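You operate a simulated robot arm through the tools that you are given. There is no shell and no other tool. Be economical: measure what you need, move in short steps, check, and stop when the job is done.

You run a simulated two-armed robot. Do the job below in one go: nothing can be reset, and whatever is moved stays where it is left.

JOB
Pick up the black box marked "59" from the gap between the red heaps with one hand, pass it to the other hand and put it on the top of the long desk.

The check looks at the end state, three seconds after you hand in, the way a careful person would. Anything else that was tipped, shoved, dropped, spilled or broken makes it a failure.

ROBOT AND FRAMES
Two 6-joint arms with two-finger parallel grippers on one trunk, on a base that drives. Base frame: it is fixed to the floor where the robot stands at the start and does not move with it; the origin is under the middle of the robot, x ahead of it, y to its left, z up. Readings come in mm, rad, newtons and seconds.
The left shoulder is at the start at [80, 216, 1581], the right one opposite. With the tool pointing down near the work surface each hand reaches from about 760 to 760 mm from the robot's upright axis, wherever it stands, measured 20 degrees to its own side. Places, roughly: top of the long desk [-1900, -3700, 800]. Payload 3.43 kg a hand.
The tool frame of a hand sits at the grasp point between the pads (the TCP): z along the fingers, y along the line on which they close. The tips reach 30 mm beyond it. The gripper opens to 94 mm. The fingers are 28 mm wide and 10 mm thick; the gripper's body (50 by 96 mm) begins 55 mm behind the TCP.
Orientation is told as [roll, pitch, yaw] about the base's x, y, z axes, in that order, counted from this pose: with the fingers straight down and closing along the base's y, the tool's x points along the base's -x, its y along +y and its z along -z.

CONTROLS
- The arms move only by the tool move_arm. It takes "left_increments", "right_increments" or both (then of equal length, played together; a hand with none holds still); each is a list of rows, each a list of 7 numbers: the shift along the base's x, y, z in mm, then the turn, a rotation vector about the base's x, y, z in rad, then the closure in counts, from 0 (fully open) to 255 (shut). In form: [[dx, dy, dz, rx, ry, rz, hand], ...]. A call has 1 to 10 rows; each row is the pose to reach, as a shift and turn from the pose commanded when the call began. Rows are played at 5 a second. More than 50 mm and 0.15 rad between two rows, or a gripper value outside its range, and nothing of the call is played. Where a pose cannot be reached the arm comes as near as it can. A force on the tool above 40 N (or 10 N above the force at the start of the call, whichever is more), or a blocked arm, ends the call early, and 0.2 s more pass. Each finger travels about 72 mm/s and halts on what it meets, pressing with about 27 N; the grip force reading is that of the motor and also rises with nothing between the fingers. The clock runs only during rows and for 0.2 s after the last one: add rows that repeat a pose to give the fingers time. It gives the time, the measured TCP pose, the force on the tool (base axes), the opening and the grip force at its end, in the units of the frame above (readings bear some noise), with the torque about the TCP (base axes, N m) and any sound that the robot's microphone picked up, and new pictures: "show" is both (left out), scene, wrist or none (wrist: the cameras of the hands that moved).
- Cameras (640 x 400 px; columns grow to the right, rows downward): "scene" is now at [105.1, 30.2, 1743.3]; the picture's right is [0.37, -0.93, 0.00], its down [-0.68, -0.27, -0.68] and it looks along [0.64, 0.25, -0.73] (base axes); focal length 245 px, centre (320, 200). "left" rides on the left gripper at [76, -14, -103] in its tool frame; the picture's right is [0.18, 0.98, 0.00], its down [-0.75, 0.14, -0.64] and it looks along [-0.63, 0.12, 0.77] (tool axes); focal length 243 px, centre (320, 200). "right" rides on the right gripper at [76, 14, -103] in its tool frame; the picture's right is [-0.18, 0.98, 0.00], its down [-0.75, -0.14, -0.64] and it looks along [-0.63, -0.12, 0.77] (tool axes); focal length 243 px, centre (320, 200). There is no depth. A picture from a camera that has moved, and an enlarged one, comes with that camera's place and axes in the base frame and with its lens.
- lift_body(by): slides the trunk up (or, below 0, down) by that many mm; the arms and the scene camera ride with it, the base frame stays. It gives what a move gives, with no picture.
- drive_base(legs): drives the robot by 1 to 6 legs, each [ahead, left, turn to the left] in mm, mm and rad, along the robot's own axes; the way and the turn of a leg run together, so that a leg with both is an arc; at most 1500 mm and 3.142 rad a leg. The arms and the cameras ride along, it lands a little off, and it stops where it bumps. It gives what a move gives, and a new picture of the scene camera.
- turn_head(pan, tilt): turns the head with the scene camera to pan (to the left, within 1.501 rad either way) and tilt (down, from -0.506 to 1.204), counted from straight ahead of the robot. It gives what a move gives, and a new picture of the scene camera.
- inspect(camera, box): a new picture of the part [left, top, right, bottom] of that camera's present view, enlarged. No time passes.
- close_job(): hands the job in; it is judged then, once.

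Work in short steps. Places have to be worked out from the pictures, the camera data and where the tool is seen: move nearer, look again, correct. Check each grasp and each placing, and mend what went wrong. You have 120 turns and 260 pictures in all, those below and enlarged ones among them. Open the grippers and draw the arms clear of the work before you hand the job in, unless the task says otherwise; then end with one line.

The tools are called after "Call:" as name(argument=value, ...) on one line, values as JSON. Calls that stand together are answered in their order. move_arm: Moves the arms, as the interface text tells. Its arguments: {"type":"object","properties":{"left_increments":{"type":"array"},"right_increments":{"type":"array"},"show":{"type":"string","enum":["both","scene","wrist","none"]}},"required":[]} The other tools are called the same way: lift_body (by) slides the trunk up or down; drive_base (legs) drives the base; turn_head (pan, tilt) turns the head that bears the scene camera; inspect (camera, box) takes an enlarged picture of a part of a camera's view; close_job () hands the job in.

At the start:

```text
time_s: 0.0
left_tcp_pos: [238.1, 212.0, 1000.6]
left_tool_rot: [-0.001, -0.002, 0.0]
left_force: [-1.0, 0.4, -0.8]
left_moment: [0.03, 0.01, -0.02]
left_gripper_width: 93.7
left_grip_force: 0.1
right_tcp_pos: [318.7, -20.0, 999.8]
right_tool_rot: [-0.001, 0.0, -0.001]
right_force: [-0.1, 0.7, -1.0]
right_moment: [0.0, -0.01, -0.02]
right_gripper_width: 94.0
right_grip_force: 0.1
trunk travel left (down, up): [-811.0, 29.0]
robot x, y, heading: [0.1, -1.0, -0.001]
head pan, tilt: [0.379, 0.817]
```

scene: 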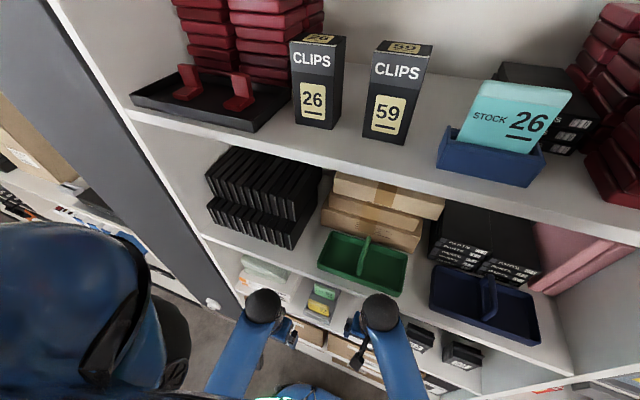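
right: 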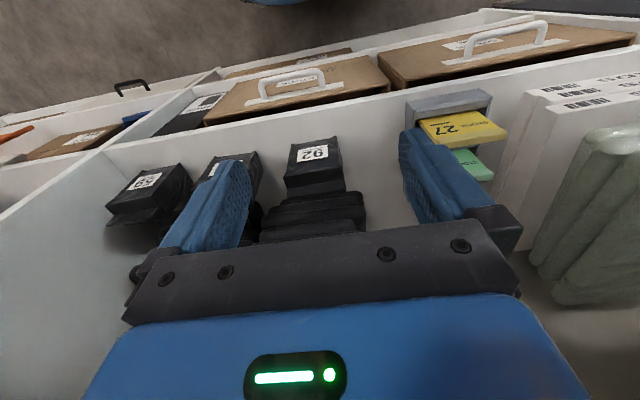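
left: 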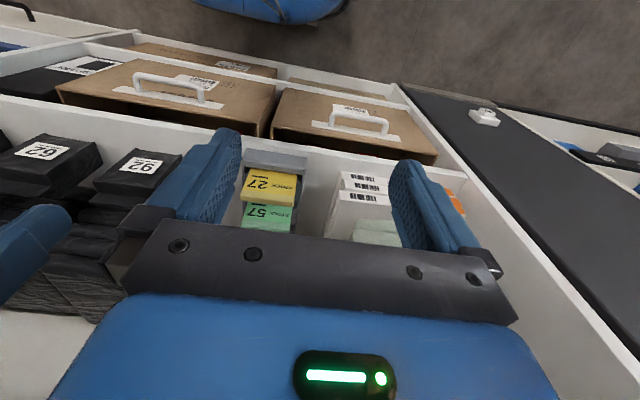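

The scene shows a "CLIPS 59" black box on the upper shelf, standing between red stacks. I enlarge the area to confirm.

Call:
inspect(camera="scene", box=[120, 0, 480, 225])

Call:
turn_head(pan=0.0, tilt=0.4)

```text
1.78 times, centred on (300, 112) of scene
camera zoom: at [105.1, 30.2, 1743.3], right [0.37, -0.93, 0.0], down [-0.68, -0.27, -0.68], along [0.64, 0.25, -0.73], focal length 435 px, centre (356, 356)
```

zoom: 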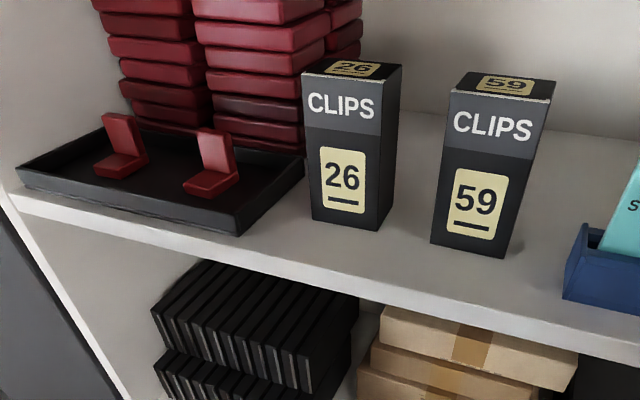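

```text
time_s: 0.9
left_tcp_pos: [237.8, 213.4, 1000.2]
left_tool_rot: [0.0, -0.001, 0.0]
left_force: [-0.6, 0.3, -1.0]
left_moment: [-0.01, 0.02, 0.01]
left_gripper_width: 94.0
left_grip_force: 0.1
right_tcp_pos: [318.1, -20.4, 1000.1]
right_tool_rot: [0.0, 0.0, -0.001]
right_force: [-0.3, 0.3, -0.5]
right_moment: [0.0, 0.02, -0.02]
right_gripper_width: 93.9
right_grip_force: 0.1
trunk travel left (down, up): [-811.0, 29.0]
robot x, y, heading: [-2.7, -1.3, 0.006]
head pan, tilt: [0.0, 0.4]
camera scene: at [123.7, 0.9, 1779.7], right [0.0, -1.0, 0.0], down [-0.39, 0.0, -0.92], along [0.92, 0.0, -0.39], focal length 245 px, centre (320, 200)
```

scene: 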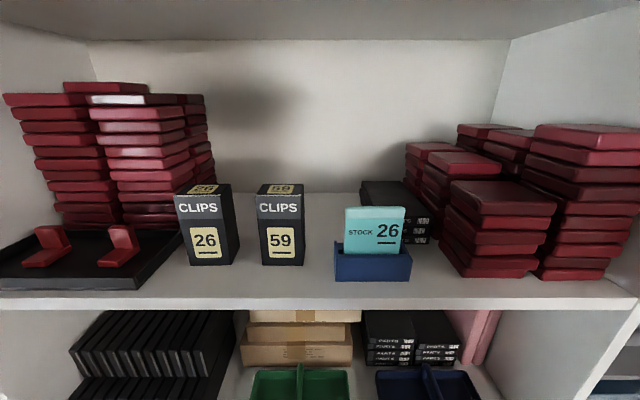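

The 59 box stands on the shelf next to CLIPS 26 (about x 400, y 55, by a rough short-baseline triangulation). Before driving, I look around for obstacles.

Call:
turn_head(pan=-1.5, tilt=0.3)

Call:
turn_head(pan=1.5, tilt=0.3)

Call:
turn_head(pan=0, tilt=1.1)

```text
time_s: 2.5
left_tcp_pos: [237.8, 212.4, 999.5]
left_tool_rot: [-0.001, 0.001, 0.0]
left_force: [-0.1, -0.5, 0.2]
left_moment: [-0.01, -0.01, -0.01]
left_gripper_width: 94.2
left_grip_force: 0.1
right_tcp_pos: [318.1, -20.8, 998.8]
right_tool_rot: [0.001, 0.001, 0.001]
right_force: [-0.4, -0.2, 0.1]
right_moment: [0.01, -0.03, -0.03]
right_gripper_width: 94.1
right_grip_force: 0.1
trunk travel left (down, up): [-811.0, 29.0]
robot x, y, heading: [-0.1, 2.2, -0.001]
head pan, tilt: [-1.499, 0.3]
camera scene: at [37.7, -92.4, 1789.1], right [-1.0, -0.07, 0.0], down [-0.02, 0.29, -0.96], along [0.07, -0.95, -0.3], focal length 245 px, centre (320, 200)
```

scene: 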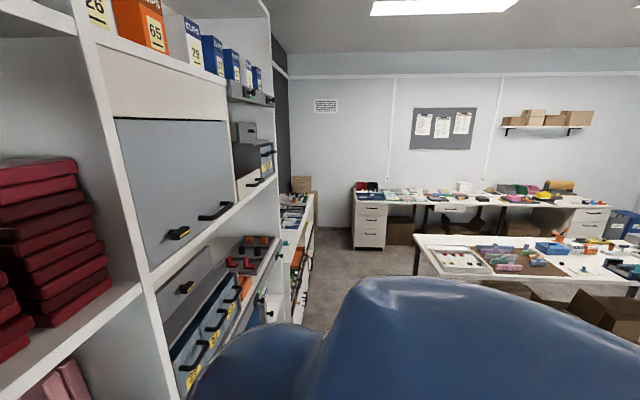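

```text
time_s: 5.1
left_tcp_pos: [238.6, 212.2, 999.9]
left_tool_rot: [-0.001, 0.0, 0.0]
left_force: [0.1, 0.2, 0.4]
left_moment: [0.0, -0.02, 0.04]
left_gripper_width: 93.9
left_grip_force: 0.0
right_tcp_pos: [317.7, -21.0, 1000.1]
right_tool_rot: [-0.001, -0.001, 0.001]
right_force: [-0.5, -0.4, 0.0]
right_moment: [0.02, 0.0, 0.01]
right_gripper_width: 93.9
right_grip_force: 0.0
trunk travel left (down, up): [-811.0, 29.0]
robot x, y, heading: [-3.7, 2.1, -0.001]
head pan, tilt: [1.499, 0.3]
camera scene: at [37.7, 93.9, 1789.1], right [1.0, -0.07, 0.0], down [-0.02, -0.29, -0.96], along [0.07, 0.95, -0.3], focal length 245 px, centre (320, 200)
```

scene: 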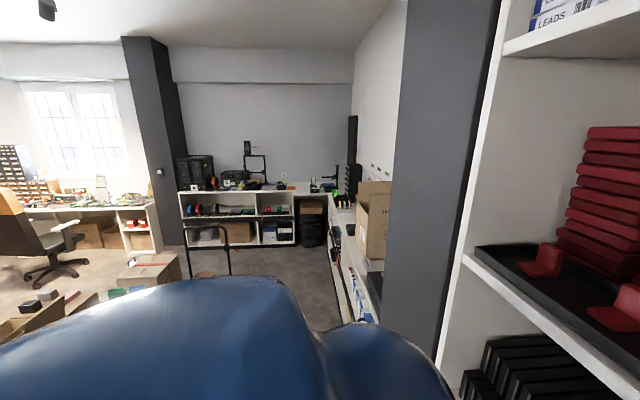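

```text
time_s: 6.7
left_tcp_pos: [238.9, 212.0, 1000.4]
left_tool_rot: [-0.001, -0.002, 0.0]
left_force: [-0.4, 0.0, 0.0]
left_moment: [0.02, 0.0, -0.02]
left_gripper_width: 94.0
left_grip_force: 0.2
right_tcp_pos: [317.9, -21.2, 999.7]
right_tool_rot: [0.0, 0.0, 0.001]
right_force: [1.1, 0.7, 0.4]
right_moment: [0.01, -0.04, 0.03]
right_gripper_width: 93.8
right_grip_force: 0.0
trunk travel left (down, up): [-811.0, 29.0]
robot x, y, heading: [-0.3, -1.1, 0.005]
head pan, tilt: [0.0, 1.1]
camera scene: at [94.1, 0.8, 1723.0], right [0.0, -1.0, 0.0], down [-0.89, 0.0, -0.45], along [0.45, 0.0, -0.89], focal length 245 px, centre (320, 200)
```

scene: 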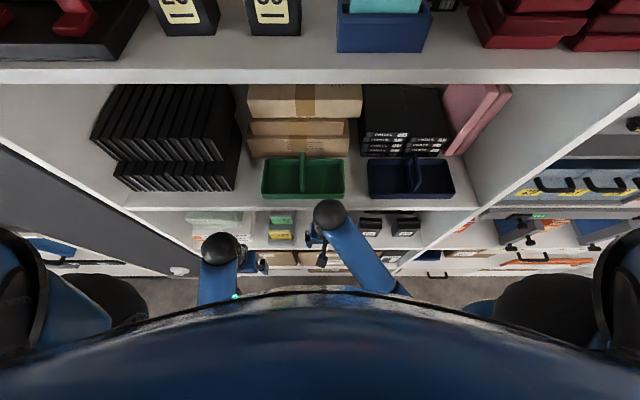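

The room has a desk in the way of the long desk, which stands against the far wall (y≈-3500, x from -200 to -3400). Space behind the robot seems free on both visible sides; I back off 300 mm to gain room and a depth baseline.

Call:
drive_base(legs=[[-300, 0, 0]])

Call:
turn_head(pan=0.15, tilt=0.45)

```text
time_s: 8.7
left_tcp_pos: [-56.5, 212.0, 1000.0]
left_tool_rot: [-0.001, 0.001, 0.001]
left_force: [-0.6, -0.1, -0.3]
left_moment: [-0.02, 0.0, 0.02]
left_gripper_width: 94.1
left_grip_force: 0.0
right_tcp_pos: [23.4, -21.5, 1000.5]
right_tool_rot: [0.0, 0.003, 0.001]
right_force: [0.8, -0.1, -0.3]
right_moment: [0.01, -0.01, 0.03]
right_gripper_width: 93.8
right_grip_force: 0.1
trunk travel left (down, up): [-811.0, 29.0]
robot x, y, heading: [-297.2, -0.9, -0.003]
head pan, tilt: [0.0, 1.1]
camera scene: at [-198.9, 0.7, 1722.7], right [0.0, -1.0, 0.0], down [-0.89, 0.0, -0.45], along [0.45, 0.0, -0.89], focal length 245 px, centre (320, 200)
```

scene: 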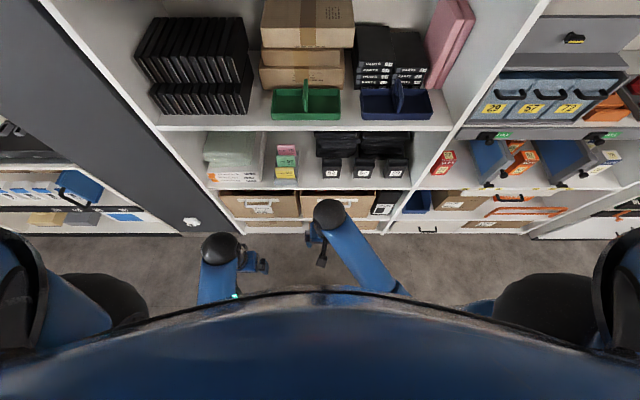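

```text
time_s: 9.7
left_tcp_pos: [-58.9, 212.5, 999.9]
left_tool_rot: [0.0, -0.003, 0.0]
left_force: [0.4, -0.3, 0.0]
left_moment: [0.03, 0.01, 0.01]
left_gripper_width: 93.9
left_grip_force: 0.1
right_tcp_pos: [20.6, -20.0, 999.5]
right_tool_rot: [0.0, 0.0, 0.001]
right_force: [1.1, 0.1, -0.3]
right_moment: [0.02, 0.03, 0.02]
right_gripper_width: 94.2
right_grip_force: 0.3
trunk travel left (down, up): [-811.0, 29.0]
robot x, y, heading: [-296.6, -2.8, 0.004]
head pan, tilt: [0.15, 0.45]
camera scene: at [-175.6, 14.4, 1775.1], right [0.15, -0.99, 0.0], down [-0.43, -0.07, -0.9], along [0.89, 0.13, -0.44], focal length 245 px, centre (320, 200)
```

scene: 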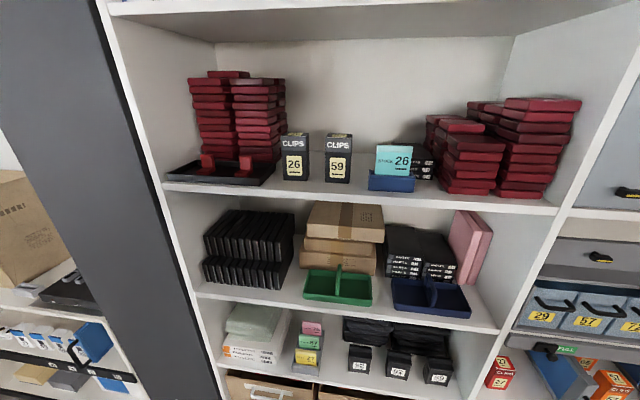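

Call:
inspect(camera="scene", box=[240, 100, 440, 225])

```text
3.20 times, centred on (340, 162) of scene
camera zoom: at [-175.6, 14.4, 1775.1], right [0.15, -0.99, 0.0], down [-0.43, -0.07, -0.9], along [0.89, 0.13, -0.44], focal length 783 px, centre (256, 320)
```

zoom: 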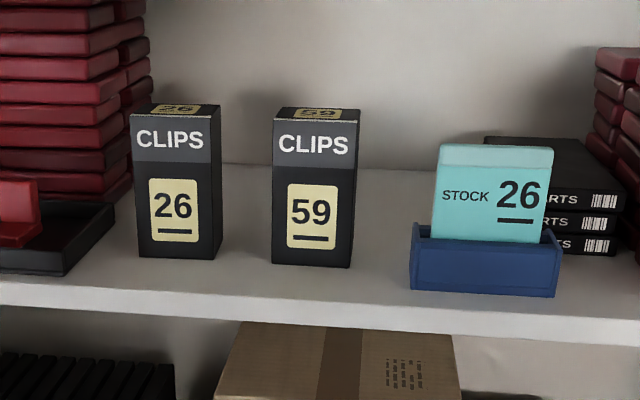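

Triangulating from both stands gives the 59 box front at about (463, 63), shelf top z≈1519, box ≈65×65×137 mm, shelf edge x≈385. I'll pick with the right hand horizontal (camera up, gripping low), so that the left hand can take it from above. First I pitch the right tool forward while raising it in free space.

Call:
move_arm(right_increments=[[15, -8, 45, 0, -0.145, 0, 0], [30, -16, 90, 0, -0.29, 0, 0], [45, -24, 135, 0, -0.435, 0, 0], [60, -32, 180, 0, -0.58, 0, 0], [75, -40, 225, 0, -0.725, 0, 0], [90, -48, 270, 0, -0.87, 0, 0], [105, -56, 315, 0, -1.015, 0, 0], [120, -64, 360, 0, -1.16, 0, 0], [135, -72, 405, 0, -1.305, 0, 0], [150, -80, 450, 0, -1.45, 0, 0]], show="scene")

```text
time_s: 11.9
left_tcp_pos: [-58.2, 212.7, 1000.5]
left_tool_rot: [0.001, -0.001, 0.0]
left_force: [-0.5, 0.1, 0.3]
left_moment: [0.01, 0.0, 0.03]
left_gripper_width: 94.2
left_grip_force: 0.0
right_tcp_pos: [216.5, -74.0, 1449.9]
right_tool_rot: [-0.003, -1.451, 0.004]
right_force: [-0.2, 0.7, -1.1]
right_moment: [0.04, -0.01, 0.03]
right_gripper_width: 93.8
right_grip_force: 0.0
right hand out of reach, approached as far as the arm can: row 3, 4, 5, 6, 7, 8, 9, 10
trunk travel left (down, up): [-811.0, 29.0]
robot x, y, heading: [-295.4, -3.1, -0.001]
head pan, tilt: [0.15, 0.45]
camera scene: at [-173.8, 14.2, 1775.0], right [0.15, -0.99, 0.0], down [-0.43, -0.07, -0.9], along [0.89, 0.14, -0.44], focal length 245 px, centre (320, 200)
```

scene: 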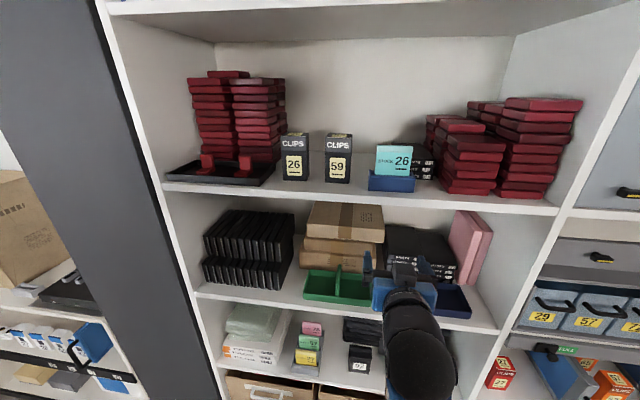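

The pose ended slightly further forward (the arm can't be tucked as close), fine. Now I roll the right hand about x, moving forward a little for more reach comfort.

Call:
move_arm(right_increments=[[10, 0, 0, 0, -0.12, 0, 0], [20, 0, 0, 0, -0.12, 0, 0]], show="none")

Call:
move_arm(right_increments=[[5, 0, 0, 0.145, 0, 0, 0], [10, 0, 0, 0.29, 0, 0, 0], [15, 0, 0, 0.435, 0, 0, 0], [20, 0, 0, 0.58, 0, 0, 0], [25, 0, 0, 0.725, 0, 0, 0], [30, 0, 0, 0.87, 0, 0, 0], [35, 0, 0, 1.015, 0, 0, 0], [40, 0, 0, 1.16, 0, 0, 0], [45, 0, 0, 1.305, 0, 0, 0], [50, 0, 0, 1.45, 0, 0, 0]], show="scene")

```text
time_s: 12.5
left_tcp_pos: [-59.3, 211.2, 1000.5]
left_tool_rot: [0.002, 0.001, 0.001]
left_force: [0.0, 0.2, 0.8]
left_moment: [-0.04, 0.02, -0.01]
left_gripper_width: 94.0
left_grip_force: 0.1
right_tcp_pos: [234.9, -75.4, 1449.5]
right_tool_rot: [-2.18, -1.571, 2.181]
right_force: [0.3, 0.2, 0.3]
right_moment: [0.0, 0.01, -0.01]
right_gripper_width: 94.1
right_grip_force: 0.1
trunk travel left (down, up): [-811.0, 29.0]
robot x, y, heading: [-293.8, -2.5, 0.002]
head pan, tilt: [0.15, 0.45]
```

```text
time_s: 14.7
left_tcp_pos: [-59.1, 211.6, 1001.0]
left_tool_rot: [-0.002, 0.0, 0.001]
left_force: [0.4, -0.4, -0.2]
left_moment: [-0.02, 0.01, -0.01]
left_gripper_width: 93.9
left_grip_force: 0.0
right_tcp_pos: [283.2, -73.4, 1450.0]
right_tool_rot: [1.57, -0.12, -1.57]
right_force: [-0.3, 0.4, 0.3]
right_moment: [-0.01, -0.02, -0.01]
right_gripper_width: 94.3
right_grip_force: 0.0
trunk travel left (down, up): [-811.0, 29.0]
robot x, y, heading: [-297.6, -0.9, -0.003]
head pan, tilt: [0.15, 0.45]
camera scene: at [-174.6, 14.5, 1775.1], right [0.15, -0.99, 0.0], down [-0.43, -0.07, -0.9], along [0.89, 0.14, -0.44], focal length 245 px, centre (320, 200)
```

scene: 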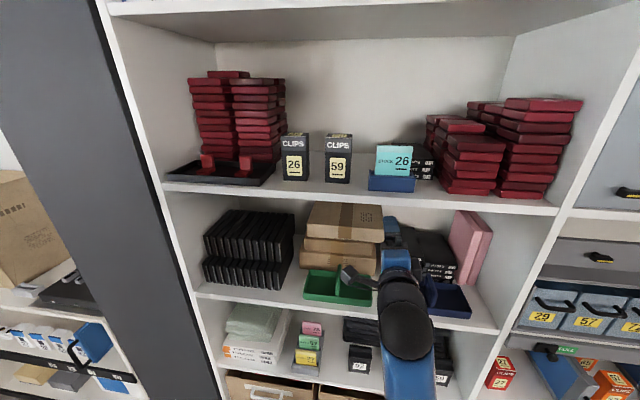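

Roll works. I complete the other half in place (1.69 rad more), backing off by 30 mm from the shelf.

Call:
move_arm(right_increments=[[-3, 0, 0, 0.145, 0, 0, 0], [-6, 0, 0, 0.29, 0, 0, 0], [-9, 0, 0, 0.435, 0, 0, 0], [-12, 0, 0, 0.58, 0, 0, 0], [-15, 0, 0, 0.725, 0, 0, 0], [-18, 0, 0, 0.87, 0, 0, 0], [-21, 0, 0, 1.015, 0, 0, 0], [-24, 0, 0, 1.16, 0, 0, 0], [-27, 0, 0, 1.305, 0, 0, 0], [-30, 0, 0, 1.45, 0, 0, 0]], show="none")

Call:
move_arm(right_increments=[[0, 0, 30, 0.12, 0, 0, 0], [0, 0, 60, 0.2416, 0, 0, 0], [0, 0, 110, 0.2416, 0, 0, 0]], show="both")

```text
time_s: 16.9
left_tcp_pos: [-58.5, 211.4, 1000.6]
left_tool_rot: [0.0, -0.002, 0.0]
left_force: [0.1, 0.6, 0.7]
left_moment: [0.01, 0.01, 0.0]
left_gripper_width: 94.2
left_grip_force: 0.0
right_tcp_pos: [250.1, -78.9, 1458.8]
right_tool_rot: [1.561, 1.326, -1.576]
right_force: [-0.3, -0.4, 0.7]
right_moment: [-0.02, 0.02, -0.02]
right_gripper_width: 93.8
right_grip_force: 0.0
right hand out of reach, approached as far as the arm can: row 10
trunk travel left (down, up): [-811.0, 29.0]
robot x, y, heading: [-296.6, -0.4, 0.001]
head pan, tilt: [0.15, 0.45]
```

```text
time_s: 17.7
left_tcp_pos: [-59.4, 213.6, 1000.4]
left_tool_rot: [0.0, -0.001, 0.001]
left_force: [-0.1, 0.5, -0.1]
left_moment: [0.0, 0.01, -0.01]
left_gripper_width: 94.1
left_grip_force: 0.0
right_tcp_pos: [219.3, -85.4, 1589.3]
right_tool_rot: [1.314, 1.551, -1.83]
right_force: [0.6, 0.6, -0.6]
right_moment: [-0.02, 0.02, 0.03]
right_gripper_width: 93.8
right_grip_force: 0.1
right hand out of reach, approached as far as the arm can: row 1, 2, 3
trunk travel left (down, up): [-811.0, 29.0]
robot x, y, heading: [-296.8, 1.5, 0.002]
head pan, tilt: [0.15, 0.45]
camera scene: at [-175.2, 16.5, 1775.1], right [0.15, -0.99, 0.0], down [-0.43, -0.07, -0.9], along [0.89, 0.13, -0.44], focal length 245 px, centre (320, 200)
camera right: at [117.4, -98.8, 1667.1], right [0.0, -0.99, -0.17], down [-0.65, 0.13, -0.75], along [0.76, 0.1, -0.64], focal length 243 px, centre (320, 200)
```

scene: 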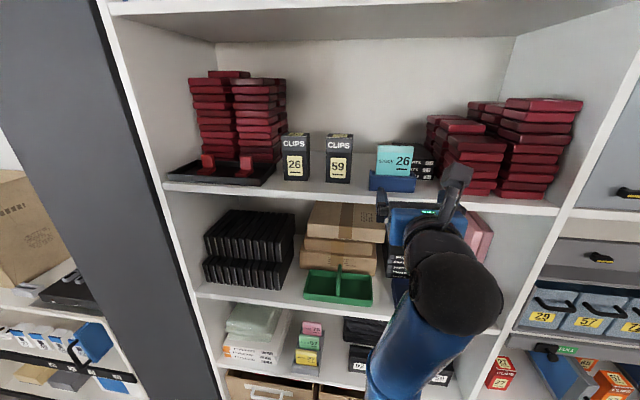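
right: 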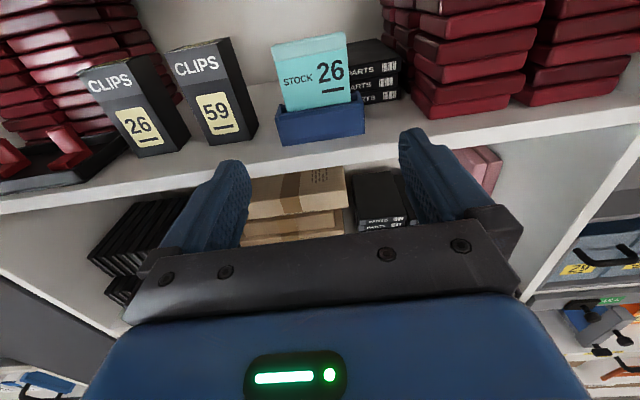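

Orientation is now as wanted (camera up, fingers along +x). I drive left 200 mm so the box lies more in front of the right shoulder.

Call:
drive_base(legs=[[0, 200, 0]])

Call:
inspect(camera="right", box=[0, 0, 640, 400])

```text
time_s: 19.4
left_tcp_pos: [-58.8, 410.5, 1000.5]
left_tool_rot: [0.005, -0.002, 0.0]
left_force: [0.3, -0.8, 0.6]
left_moment: [0.04, 0.01, -0.03]
left_gripper_width: 94.2
left_grip_force: 0.1
right_tcp_pos: [221.2, 108.7, 1588.4]
right_tool_rot: [1.265, 1.556, -1.879]
right_force: [-0.5, -0.6, -0.8]
right_moment: [-0.02, 0.01, 0.03]
right_gripper_width: 94.0
right_grip_force: 0.0
trunk travel left (down, up): [-811.0, 29.0]
robot x, y, heading: [-294.3, 205.2, 0.004]
head pan, tilt: [0.15, 0.45]
camera scene: at [-174.8, 209.9, 1775.2], right [0.15, -0.99, 0.0], down [-0.43, -0.06, -0.9], along [0.89, 0.14, -0.43], focal length 245 px, centre (320, 200)
```

scene: 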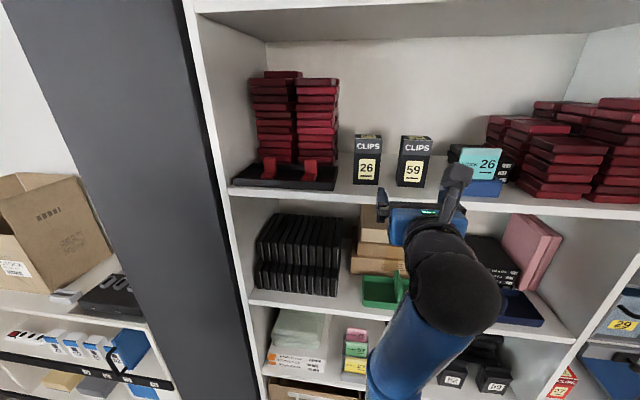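

```text
1.00 times, centred on (320, 200) of right (not enlarged: the box is as wide or as high as the picture)
camera zoom: at [117.9, 94.7, 1666.2], right [-0.01, -0.99, -0.17], down [-0.65, 0.13, -0.75], along [0.76, 0.1, -0.64], focal length 243 px, centre (320, 200)
```

zoom: 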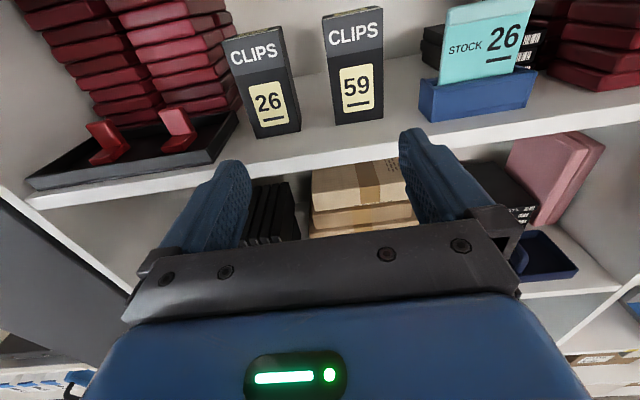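

Triangulating with the two wrist views: box front base at about (450, 62, 1522). I align the right hand in front of it, still outside the shelf.

Call:
move_arm(right_increments=[[30, -16, -6, 0, 0, 0, 0], [60, -32, -12, 0, 0, 0, 0], [90, -47, -20, 0, 0, 0, 0], [90, -47, -20, 0, 0, 0, 0]])

```text
time_s: 20.4
left_tcp_pos: [-57.8, 416.3, 1000.2]
left_tool_rot: [0.0, -0.001, 0.0]
left_force: [0.4, -0.7, 0.3]
left_moment: [-0.03, 0.04, -0.02]
left_gripper_width: 94.1
left_grip_force: 0.0
right_tcp_pos: [277.8, 67.8, 1591.8]
right_tool_rot: [1.409, 1.474, -1.745]
right_force: [0.5, 1.1, 0.2]
right_moment: [0.04, -0.02, 0.01]
right_gripper_width: 94.1
right_grip_force: 0.1
right hand out of reach, approached as far as the arm can: row 1, 2, 3, 4
trunk travel left (down, up): [-811.0, 29.0]
robot x, y, heading: [-300.4, 198.1, -0.004]
head pan, tilt: [0.15, 0.45]
camera scene: at [-174.3, 218.0, 1775.1], right [0.15, -0.99, 0.0], down [-0.43, -0.07, -0.9], along [0.89, 0.13, -0.44], focal length 245 px, centre (320, 200)
camera right: at [175.2, 60.7, 1670.6], right [-0.02, -1.0, -0.09], down [-0.65, 0.08, -0.75], along [0.76, 0.04, -0.65], focal length 243 px, centre (320, 200)
```

scene: 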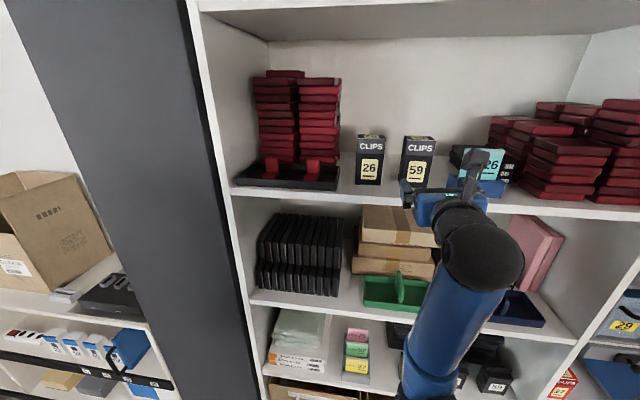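
right: 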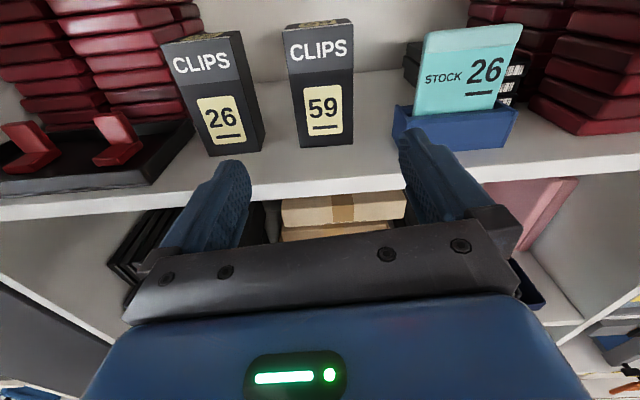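

The hand shows a residual roll of about 0.09 rad and stops short of the commanded pose, so a joint limit is near. I lower the trunk 150 mm and raise the arm correspondingly to get a better arm posture.

Call:
lift_body(by=-150)

Call:
move_arm(right_increments=[[0, 0, 45, 0, 0, 0, 0], [0, 0, 90, 0, 0, 0, 0], [0, 0, 130, 0.04, 0, 0, 0], [0, 0, 130, 0.09, 0, 0, 0], [0, 0, 130, 0.09, 0, 0, 0]], show="wrist")

```text
time_s: 22.1
left_tcp_pos: [-58.6, 414.5, 849.7]
left_tool_rot: [0.001, -0.003, 0.001]
left_force: [0.1, 0.6, -0.5]
left_moment: [-0.01, 0.0, -0.01]
left_gripper_width: 93.8
left_grip_force: 0.0
right_tcp_pos: [276.9, 67.1, 1442.3]
right_tool_rot: [1.413, 1.473, -1.744]
right_force: [-0.1, -0.1, 0.3]
right_moment: [0.0, -0.01, 0.0]
right_gripper_width: 94.0
right_grip_force: 0.0
trunk travel left (down, up): [-661.0, 179.0]
robot x, y, heading: [-293.3, 200.6, 0.001]
head pan, tilt: [0.15, 0.45]
```

```text
time_s: 23.3
left_tcp_pos: [-58.6, 414.1, 849.8]
left_tool_rot: [0.0, 0.001, 0.0]
left_force: [0.8, 0.3, -0.1]
left_moment: [-0.01, 0.02, 0.04]
left_gripper_width: 94.2
left_grip_force: 0.1
right_tcp_pos: [263.9, 71.3, 1573.5]
right_tool_rot: [0.792, 1.546, -2.371]
right_force: [-0.6, -0.5, -0.2]
right_moment: [0.04, 0.0, -0.02]
right_gripper_width: 93.8
right_grip_force: 0.1
right hand out of reach, approached as far as the arm can: row 4, 5
trunk travel left (down, up): [-661.0, 179.0]
robot x, y, heading: [-298.7, 200.1, 0.003]
head pan, tilt: [0.15, 0.45]
camera right: at [162.0, 59.3, 1651.4], right [-0.02, -0.99, -0.17], down [-0.65, 0.14, -0.74], along [0.76, 0.09, -0.65], focal length 243 px, centre (320, 200)
```

right: 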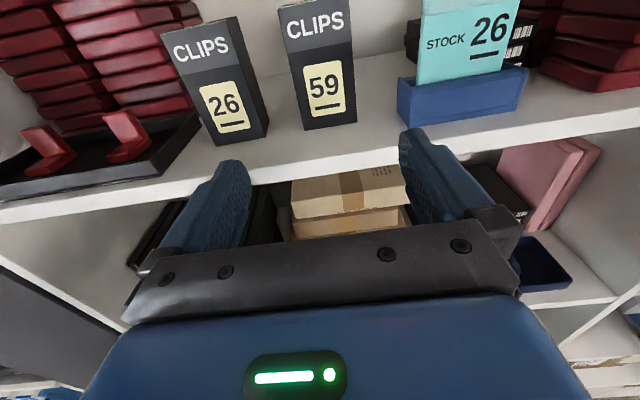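

Roll is now right and the box front re-measures at (447, 61, 1522), with negligible yaw. I advance to x≈400 with tips just short of the box, centring on y=61 and z≈1567.

Call:
move_arm(right_increments=[[45, -5, -3, 0, 0, 0, 0], [90, -10, -6, 0, 0, 0, 0], [125, -10, -6, 0, 0, 0, 0], [125, -10, -6, 0, 0, 0, 0]])

```text
time_s: 24.3
left_tcp_pos: [-58.7, 415.8, 849.9]
left_tool_rot: [0.0, -0.002, 0.0]
left_force: [0.4, -0.7, 0.3]
left_moment: [0.0, 0.01, 0.02]
left_gripper_width: 93.9
left_grip_force: 0.0
right_tcp_pos: [353.9, 59.6, 1574.2]
right_tool_rot: [1.409, 1.452, -1.755]
right_force: [-0.2, 0.2, 0.8]
right_moment: [0.0, 0.02, 0.01]
right_gripper_width: 94.0
right_grip_force: 0.1
right hand out of reach, approached as far as the arm can: row 1, 2, 3, 4
trunk travel left (down, up): [-661.0, 179.0]
robot x, y, heading: [-294.5, 203.0, 0.002]
head pan, tilt: [0.15, 0.45]
camera scene: at [-175.4, 217.0, 1625.2], right [0.15, -0.99, 0.0], down [-0.43, -0.07, -0.9], along [0.89, 0.13, -0.43], focal length 245 px, centre (320, 200)
camera right: at [252.0, 55.7, 1652.9], right [-0.02, -1.0, -0.07], down [-0.66, 0.07, -0.75], along [0.76, 0.03, -0.66], focal length 243 px, centre (320, 200)
```

scene: 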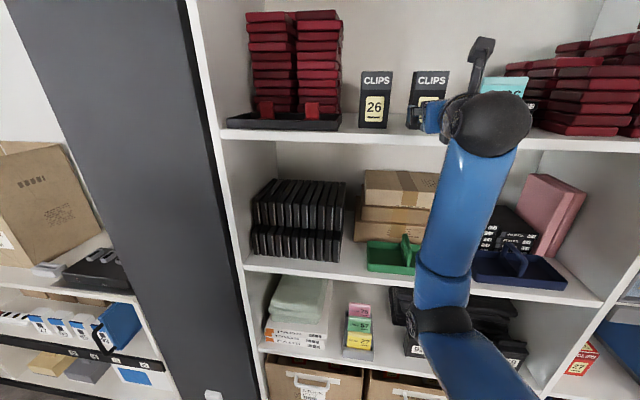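
right: 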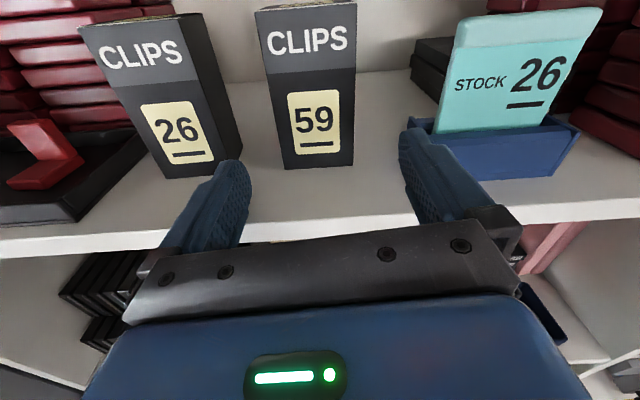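

The roll joint seems to hit its limit just short of 180° in this direction. The same orientation should be reachable via the other turning direction, so I withdraw and unroll the hand the other way.

Call:
move_arm(right_increments=[[-40, 0, 0, -0.1, 0, 0, 0], [-80, 0, 0, -0.2, 0, 0, 0], [-110, 0, 0, -0.34, 0, 0, 0], [-110, 0, 0, -0.48, 0, 0, 0], [-110, 0, 0, -0.62, 0, 0, 0], [-110, 0, 0, -0.76, 0, 0, 0], [-110, 0, 0, -0.9, 0, 0, 0], [-110, 0, 0, -1.04, 0, 0, 0], [-110, 0, 0, -1.18, 0, 0, 0], [-110, 0, 0, -1.32, 0, 0, 0]], show="none")

Call:
move_arm(right_increments=[[0, 0, -10, -0.145, 0, 0, 0], [0, 0, -20, -0.29, 0, 0, 0], [0, 0, -30, -0.435, 0, 0, 0], [0, 0, -40, -0.58, 0, 0, 0], [0, 0, -50, -0.725, 0, 0, 0], [0, 0, -50, -0.87, 0, 0, 0], [0, 0, -50, -1.015, 0, 0, 0], [0, 0, -50, -1.16, 0, 0, 0], [0, 0, -50, -1.305, 0, 0, 0], [0, 0, -50, -1.45, 0, 0, 0]], show="none")

Call:
move_arm(right_increments=[[0, 0, 0, -0.145, 0, 0, 0], [0, 0, 0, -0.29, 0, 0, 0], [0, 0, 0, -0.435, 0, 0, 0], [0, 0, 0, -0.58, 0, 0, 0], [0, 0, 0, -0.725, 0, 0, 0], [0, 0, 0, -0.87, 0, 0, 0], [0, 0, 0, -1.015, 0, 0, 0], [0, 0, 0, -1.16, 0, 0, 0], [0, 0, 0, -1.305, 0, 0, 0], [0, 0, 0, -1.45, 0, 0, 0]], show="both")

```text
time_s: 26.5
left_tcp_pos: [-59.1, 414.1, 849.8]
left_tool_rot: [0.001, -0.001, -0.001]
left_force: [-0.4, 0.8, 0.6]
left_moment: [0.02, 0.02, -0.01]
left_gripper_width: 94.0
left_grip_force: 0.1
right_tcp_pos: [241.8, 58.7, 1576.1]
right_tool_rot: [1.591, 0.133, -1.594]
right_force: [0.1, 0.6, -0.1]
right_moment: [0.0, 0.01, 0.01]
right_gripper_width: 94.0
right_grip_force: 0.0
trunk travel left (down, up): [-661.0, 179.0]
robot x, y, heading: [-294.8, 204.8, 0.0]
head pan, tilt: [0.15, 0.45]
```

```text
time_s: 28.7
left_tcp_pos: [-58.1, 414.3, 849.0]
left_tool_rot: [-0.001, -0.002, -0.001]
left_force: [-0.7, -0.4, 0.5]
left_moment: [0.0, -0.01, 0.0]
left_gripper_width: 94.2
left_grip_force: 0.0
right_tcp_pos: [242.9, 58.5, 1523.7]
right_tool_rot: [1.68, -1.316, -1.662]
right_force: [0.0, -0.2, 0.2]
right_moment: [0.01, -0.02, 0.02]
right_gripper_width: 94.1
right_grip_force: 0.1
trunk travel left (down, up): [-661.0, 179.0]
robot x, y, heading: [-299.3, 204.6, 0.003]
head pan, tilt: [0.15, 0.45]
```

```text
time_s: 30.9
left_tcp_pos: [-57.8, 413.5, 850.0]
left_tool_rot: [0.001, -0.001, 0.001]
left_force: [-1.0, 0.4, -0.8]
left_moment: [-0.02, 0.0, -0.03]
left_gripper_width: 94.1
left_grip_force: 0.1
right_tcp_pos: [242.4, 58.3, 1525.4]
right_tool_rot: [-1.556, -0.375, 1.596]
right_force: [-0.4, 1.1, -0.7]
right_moment: [0.01, 0.01, 0.05]
right_gripper_width: 94.0
right_grip_force: 0.2
trunk travel left (down, up): [-661.0, 179.0]
robot x, y, heading: [-297.8, 198.2, 0.002]
head pan, tilt: [0.15, 0.45]
camera scene: at [-174.9, 216.8, 1625.1], right [0.15, -0.99, 0.0], down [-0.43, -0.06, -0.9], along [0.89, 0.13, -0.44], focal length 245 px, centre (320, 200)
camera right: at [141.0, -11.6, 1484.8], right [-0.03, 0.53, -0.85], down [-0.66, 0.63, 0.41], along [0.75, 0.57, 0.33], focal length 243 px, centre (320, 200)
```

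scene: 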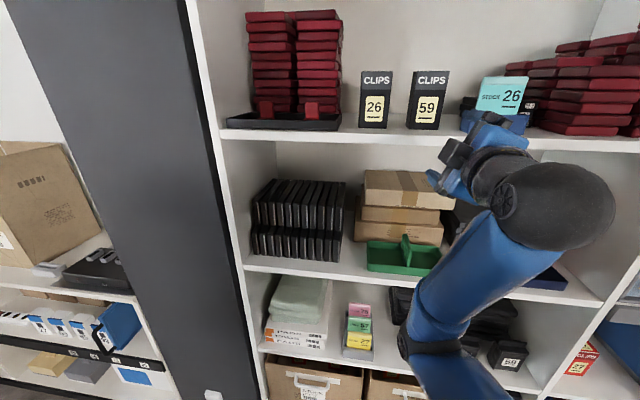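
right: 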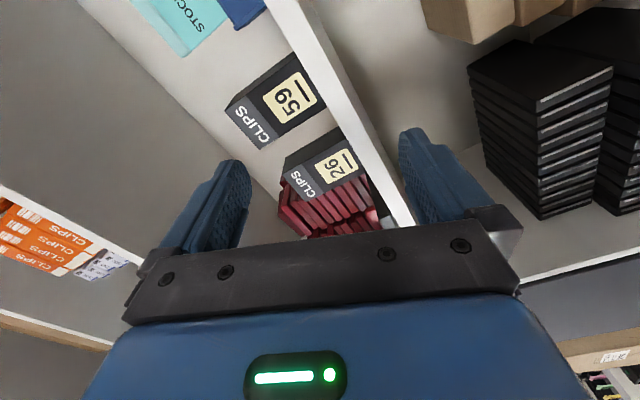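

Rolling the other way works so far; 1.946 rad remain. I continue in the same direction, raising back to z≈1567.

Call:
move_arm(right_increments=[[0, 0, 5, -0.145, 0, 0, 0], [0, 0, 10, -0.29, 0, 0, 0], [0, 0, 15, -0.435, 0, 0, 0], [0, 0, 20, -0.58, 0, 0, 0], [0, 0, 25, -0.725, 0, 0, 0], [0, 0, 30, -0.87, 0, 0, 0], [0, 0, 35, -1.015, 0, 0, 0], [0, 0, 42, -1.16, 0, 0, 0], [0, 0, 42, -1.305, 0, 0, 0], [0, 0, 42, -1.45, 0, 0, 0]], show="none")

Call:
move_arm(right_increments=[[0, 0, 0, -0.145, 0, 0, 0], [0, 0, 0, -0.29, 0, 0, 0], [0, 0, 0, -0.435, 0, 0, 0], [0, 0, 0, -0.496, 0, 0, 0], [0, 0, 0, -0.496, 0, 0, 0]], show="both")

```text
time_s: 33.1
left_tcp_pos: [-58.9, 415.0, 849.8]
left_tool_rot: [0.0, -0.002, 0.001]
left_force: [0.4, -0.3, 0.1]
left_moment: [-0.02, -0.01, 0.03]
left_gripper_width: 93.7
left_grip_force: 0.1
right_tcp_pos: [242.9, 58.3, 1568.0]
right_tool_rot: [-1.506, 1.078, 1.617]
right_force: [-0.6, -0.6, -0.1]
right_moment: [0.0, -0.02, 0.03]
right_gripper_width: 94.3
right_grip_force: 0.0
trunk travel left (down, up): [-661.0, 179.0]
robot x, y, heading: [-296.8, 204.8, -0.004]
head pan, tilt: [0.15, 0.45]
```

```text
time_s: 34.3
left_tcp_pos: [-59.8, 415.9, 849.7]
left_tool_rot: [-0.001, -0.002, 0.0]
left_force: [0.4, 0.0, 0.7]
left_moment: [-0.02, 0.01, 0.0]
left_gripper_width: 94.3
left_grip_force: 0.1
right_tcp_pos: [252.8, 16.4, 1568.2]
right_tool_rot: [-1.433, 1.412, 1.727]
right_force: [0.4, 0.0, -0.5]
right_moment: [0.03, -0.02, -0.04]
right_gripper_width: 94.0
right_grip_force: 0.0
right hand out of reach, approached as far as the arm can: row 2, 3, 4, 5
trunk travel left (down, up): [-661.0, 179.0]
robot x, y, heading: [-297.3, 205.0, 0.003]
head pan, tilt: [0.15, 0.45]
camera scene: at [-175.8, 220.9, 1625.2], right [0.15, -0.99, 0.0], down [-0.43, -0.07, -0.9], along [0.89, 0.13, -0.44], focal length 245 px, centre (320, 200)
camera right: at [152.5, -11.9, 1643.1], right [0.01, -0.94, -0.34], down [-0.66, 0.24, -0.71], along [0.75, 0.23, -0.62], focal length 243 px, centre (320, 200)
```

scene: 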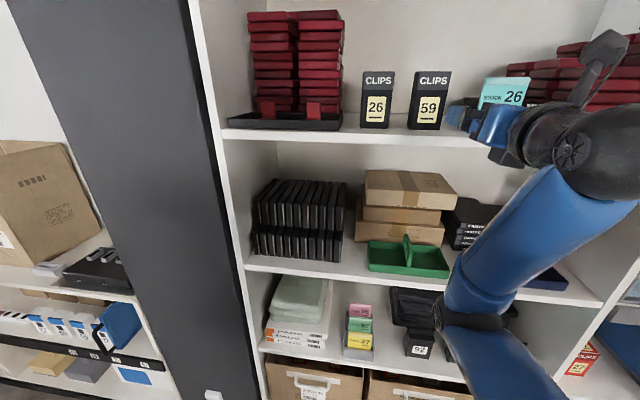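
right: 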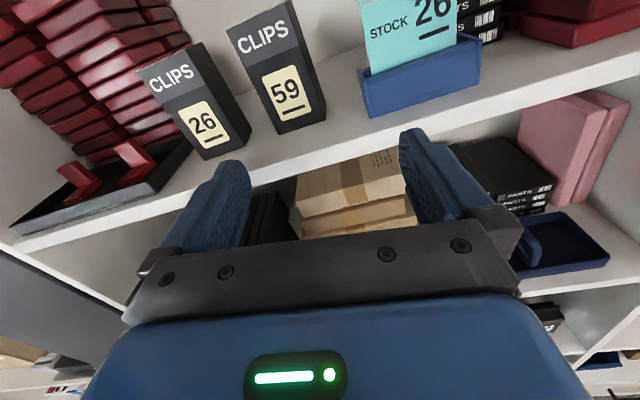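

Negative direction is 0.17 rad short here, but going further forward and more to the robot's right should free that joint. I drive left another 100 mm and then command the pre-grasp at x≈350.

Call:
drive_base(legs=[[0, 100, 0]])

Call:
move_arm(right_increments=[[45, -30, 0, 0, 0, 0, 0], [90, -55, 0, 0, 0, 0, 0], [100, -98, 0, 0, 0, 0, 0], [100, -98, 0, 0, 0, 0, 0]])

```text
time_s: 35.5
left_tcp_pos: [-57.6, 509.5, 850.2]
left_tool_rot: [0.005, -0.003, -0.004]
left_force: [0.4, 0.0, -0.1]
left_moment: [0.04, 0.0, 0.0]
left_gripper_width: 94.0
left_grip_force: 0.1
right_tcp_pos: [253.8, 103.2, 1566.8]
right_tool_rot: [-1.436, 1.406, 1.719]
right_force: [0.1, -1.1, -0.3]
right_moment: [0.0, 0.04, 0.03]
right_gripper_width: 94.1
right_grip_force: 0.0
trunk travel left (down, up): [-661.0, 179.0]
robot x, y, heading: [-294.4, 297.9, -0.009]
head pan, tilt: [0.15, 0.45]
camera scene: at [-174.5, 308.6, 1625.2], right [0.15, -0.99, 0.0], down [-0.43, -0.06, -0.9], along [0.89, 0.13, -0.43], focal length 245 px, centre (320, 200)
```

scene: 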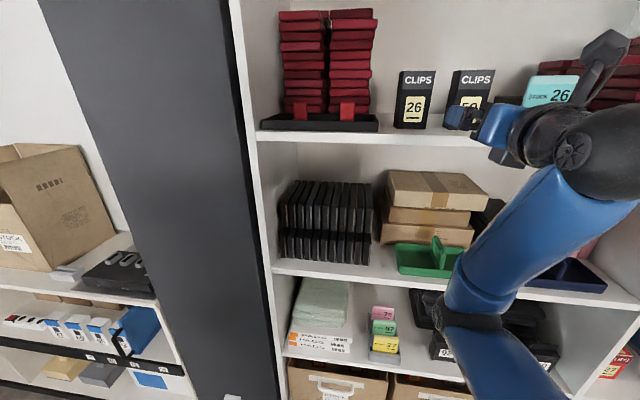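

```text
refused: row 1 steps farther than a row can; nothing moved
```

The step was too long; I resend with smaller steps.

Call:
move_arm(right_increments=[[30, -15, 0, 0, 0, 0, 0], [60, -30, 0, 0, 0, 0, 0], [80, -42, 0, 0, 0, 0, 0], [100, -42, 0, 0, 0, 0, 0], [100, -42, 0, 0, 0, 0, 0]])

```text
time_s: 36.6
left_tcp_pos: [-56.6, 510.3, 849.9]
left_tool_rot: [0.0, -0.002, -0.004]
left_force: [-0.7, -0.3, 0.3]
left_moment: [0.02, -0.01, -0.01]
left_gripper_width: 93.9
left_grip_force: 0.0
right_tcp_pos: [354.4, 66.2, 1566.8]
right_tool_rot: [-1.433, 1.41, 1.722]
right_force: [0.2, 0.0, 0.3]
right_moment: [0.0, -0.02, 0.02]
right_gripper_width: 93.9
right_grip_force: 0.0
trunk travel left (down, up): [-661.0, 179.0]
robot x, y, heading: [-296.0, 303.7, -0.009]
head pan, tilt: [0.15, 0.45]
camera scene: at [-174.4, 313.2, 1625.1], right [0.15, -0.99, 0.0], down [-0.43, -0.06, -0.9], along [0.89, 0.13, -0.44], focal length 245 px, centre (320, 200)
camera right: at [253.8, 36.5, 1642.8], right [0.01, -0.94, -0.34], down [-0.66, 0.25, -0.71], along [0.75, 0.23, -0.62], focal length 243 px, centre (320, 200)
```

scene: 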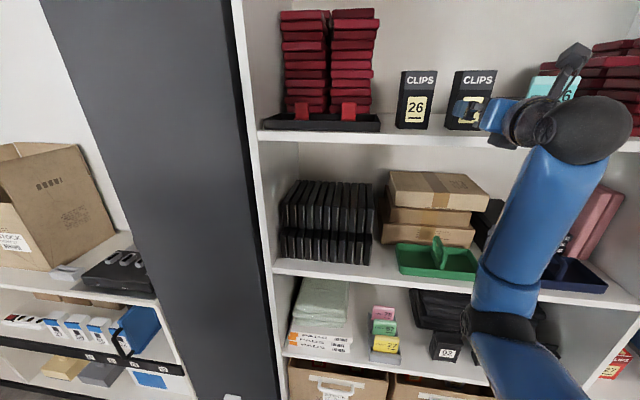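
right: 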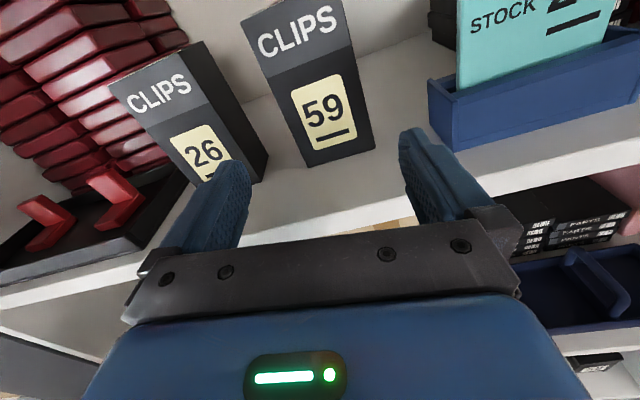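

No limit hit now. I apply the remaining −0.172 rad of roll.

Call:
move_arm(right_increments=[[0, -3, 0, -0.09, 0, 0, 0], [0, -5, 0, -0.172, 0, 0, 0], [0, -5, 0, -0.172, 0, 0, 0]], show="wrist")

```text
time_s: 37.5
left_tcp_pos: [-57.2, 512.7, 850.5]
left_tool_rot: [0.001, -0.003, -0.004]
left_force: [0.0, 0.7, -0.7]
left_moment: [0.0, -0.01, 0.0]
left_gripper_width: 93.8
left_grip_force: 0.1
right_tcp_pos: [354.2, 64.6, 1567.7]
right_tool_rot: [-1.39, 1.444, 1.767]
right_force: [0.4, -0.4, -1.1]
right_moment: [0.0, 0.02, 0.02]
right_gripper_width: 94.2
right_grip_force: 0.0
right hand out of reach, approached as far as the arm can: row 1, 2, 3
trunk travel left (down, up): [-661.0, 179.0]
robot x, y, heading: [-299.4, 301.9, -0.004]
head pan, tilt: [0.15, 0.45]
camera right: at [253.2, 39.3, 1643.9], right [0.01, -0.95, -0.31], down [-0.66, 0.22, -0.72], along [0.75, 0.21, -0.63], focal length 243 px, centre (320, 200)
```

right: 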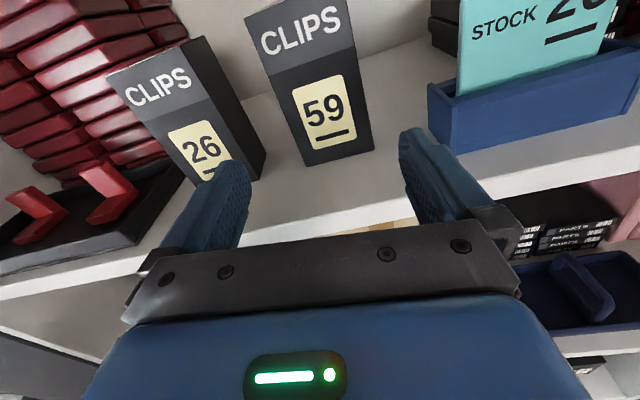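

The joint gains only 0.03. Moving the hand further to the robot's right seems to help in this turning direction, so I drive left another 130 mm and return the hand.

Call:
drive_base(legs=[[0, 130, 0]])

Call:
move_arm(right_increments=[[0, -45, 0, 0, 0, 0, 0], [0, -90, 0, 0, 0, 0, 0], [0, -130, 0, 0, 0, 0, 0], [0, -130, 0, -0.07, 0, 0, 0], [0, -130, 0, -0.14, 0, 0, 0]], show="wrist")

```text
time_s: 38.7
left_tcp_pos: [-56.7, 642.2, 851.1]
left_tool_rot: [0.002, -0.001, -0.006]
left_force: [-0.3, -1.0, -0.5]
left_moment: [0.01, -0.02, 0.02]
left_gripper_width: 94.3
left_grip_force: 0.0
right_tcp_pos: [353.3, 192.9, 1566.4]
right_tool_rot: [-1.39, 1.442, 1.761]
right_force: [0.0, -0.3, 0.1]
right_moment: [-0.01, 0.0, 0.02]
right_gripper_width: 93.8
right_grip_force: 0.1
trunk travel left (down, up): [-661.0, 179.0]
robot x, y, heading: [-295.2, 429.6, -0.004]
head pan, tilt: [0.15, 0.45]
camera scene: at [-174.0, 442.1, 1625.2], right [0.14, -0.99, 0.0], down [-0.43, -0.06, -0.9], along [0.89, 0.13, -0.43], focal length 245 px, centre (320, 200)
```

scene: 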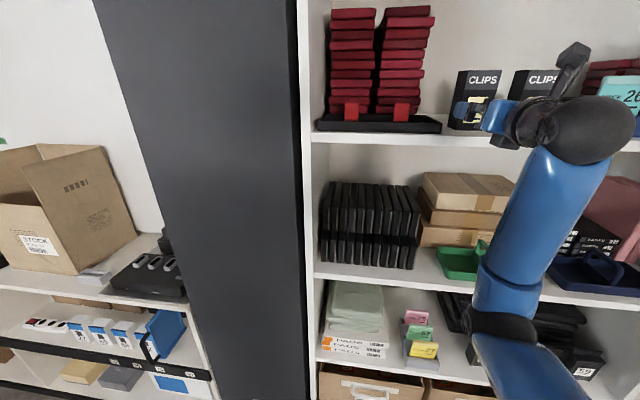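

```text
time_s: 39.9
left_tcp_pos: [-55.9, 642.2, 850.3]
left_tool_rot: [0.0, -0.002, -0.005]
left_force: [-0.1, -0.1, -0.8]
left_moment: [0.04, 0.01, -0.02]
left_gripper_width: 93.8
left_grip_force: 0.2
right_tcp_pos: [353.3, 65.9, 1567.6]
right_tool_rot: [-1.398, 1.435, 1.755]
right_force: [0.7, -0.4, 0.7]
right_moment: [0.0, 0.0, 0.02]
right_gripper_width: 94.1
right_grip_force: 0.2
right hand out of reach, approached as far as the arm can: row 4, 5
trunk travel left (down, up): [-661.0, 179.0]
robot x, y, heading: [-294.8, 427.8, -0.003]
head pan, tilt: [0.15, 0.45]
camera right: at [252.0, 40.1, 1643.6], right [0.0, -0.95, -0.31], down [-0.66, 0.23, -0.71], along [0.75, 0.21, -0.63], focal length 243 px, centre (320, 200)
```

right: 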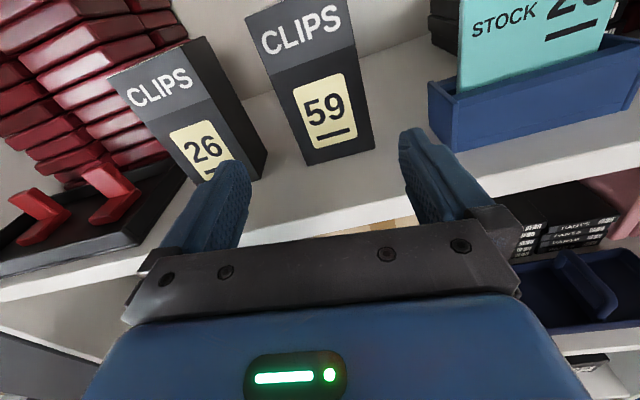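

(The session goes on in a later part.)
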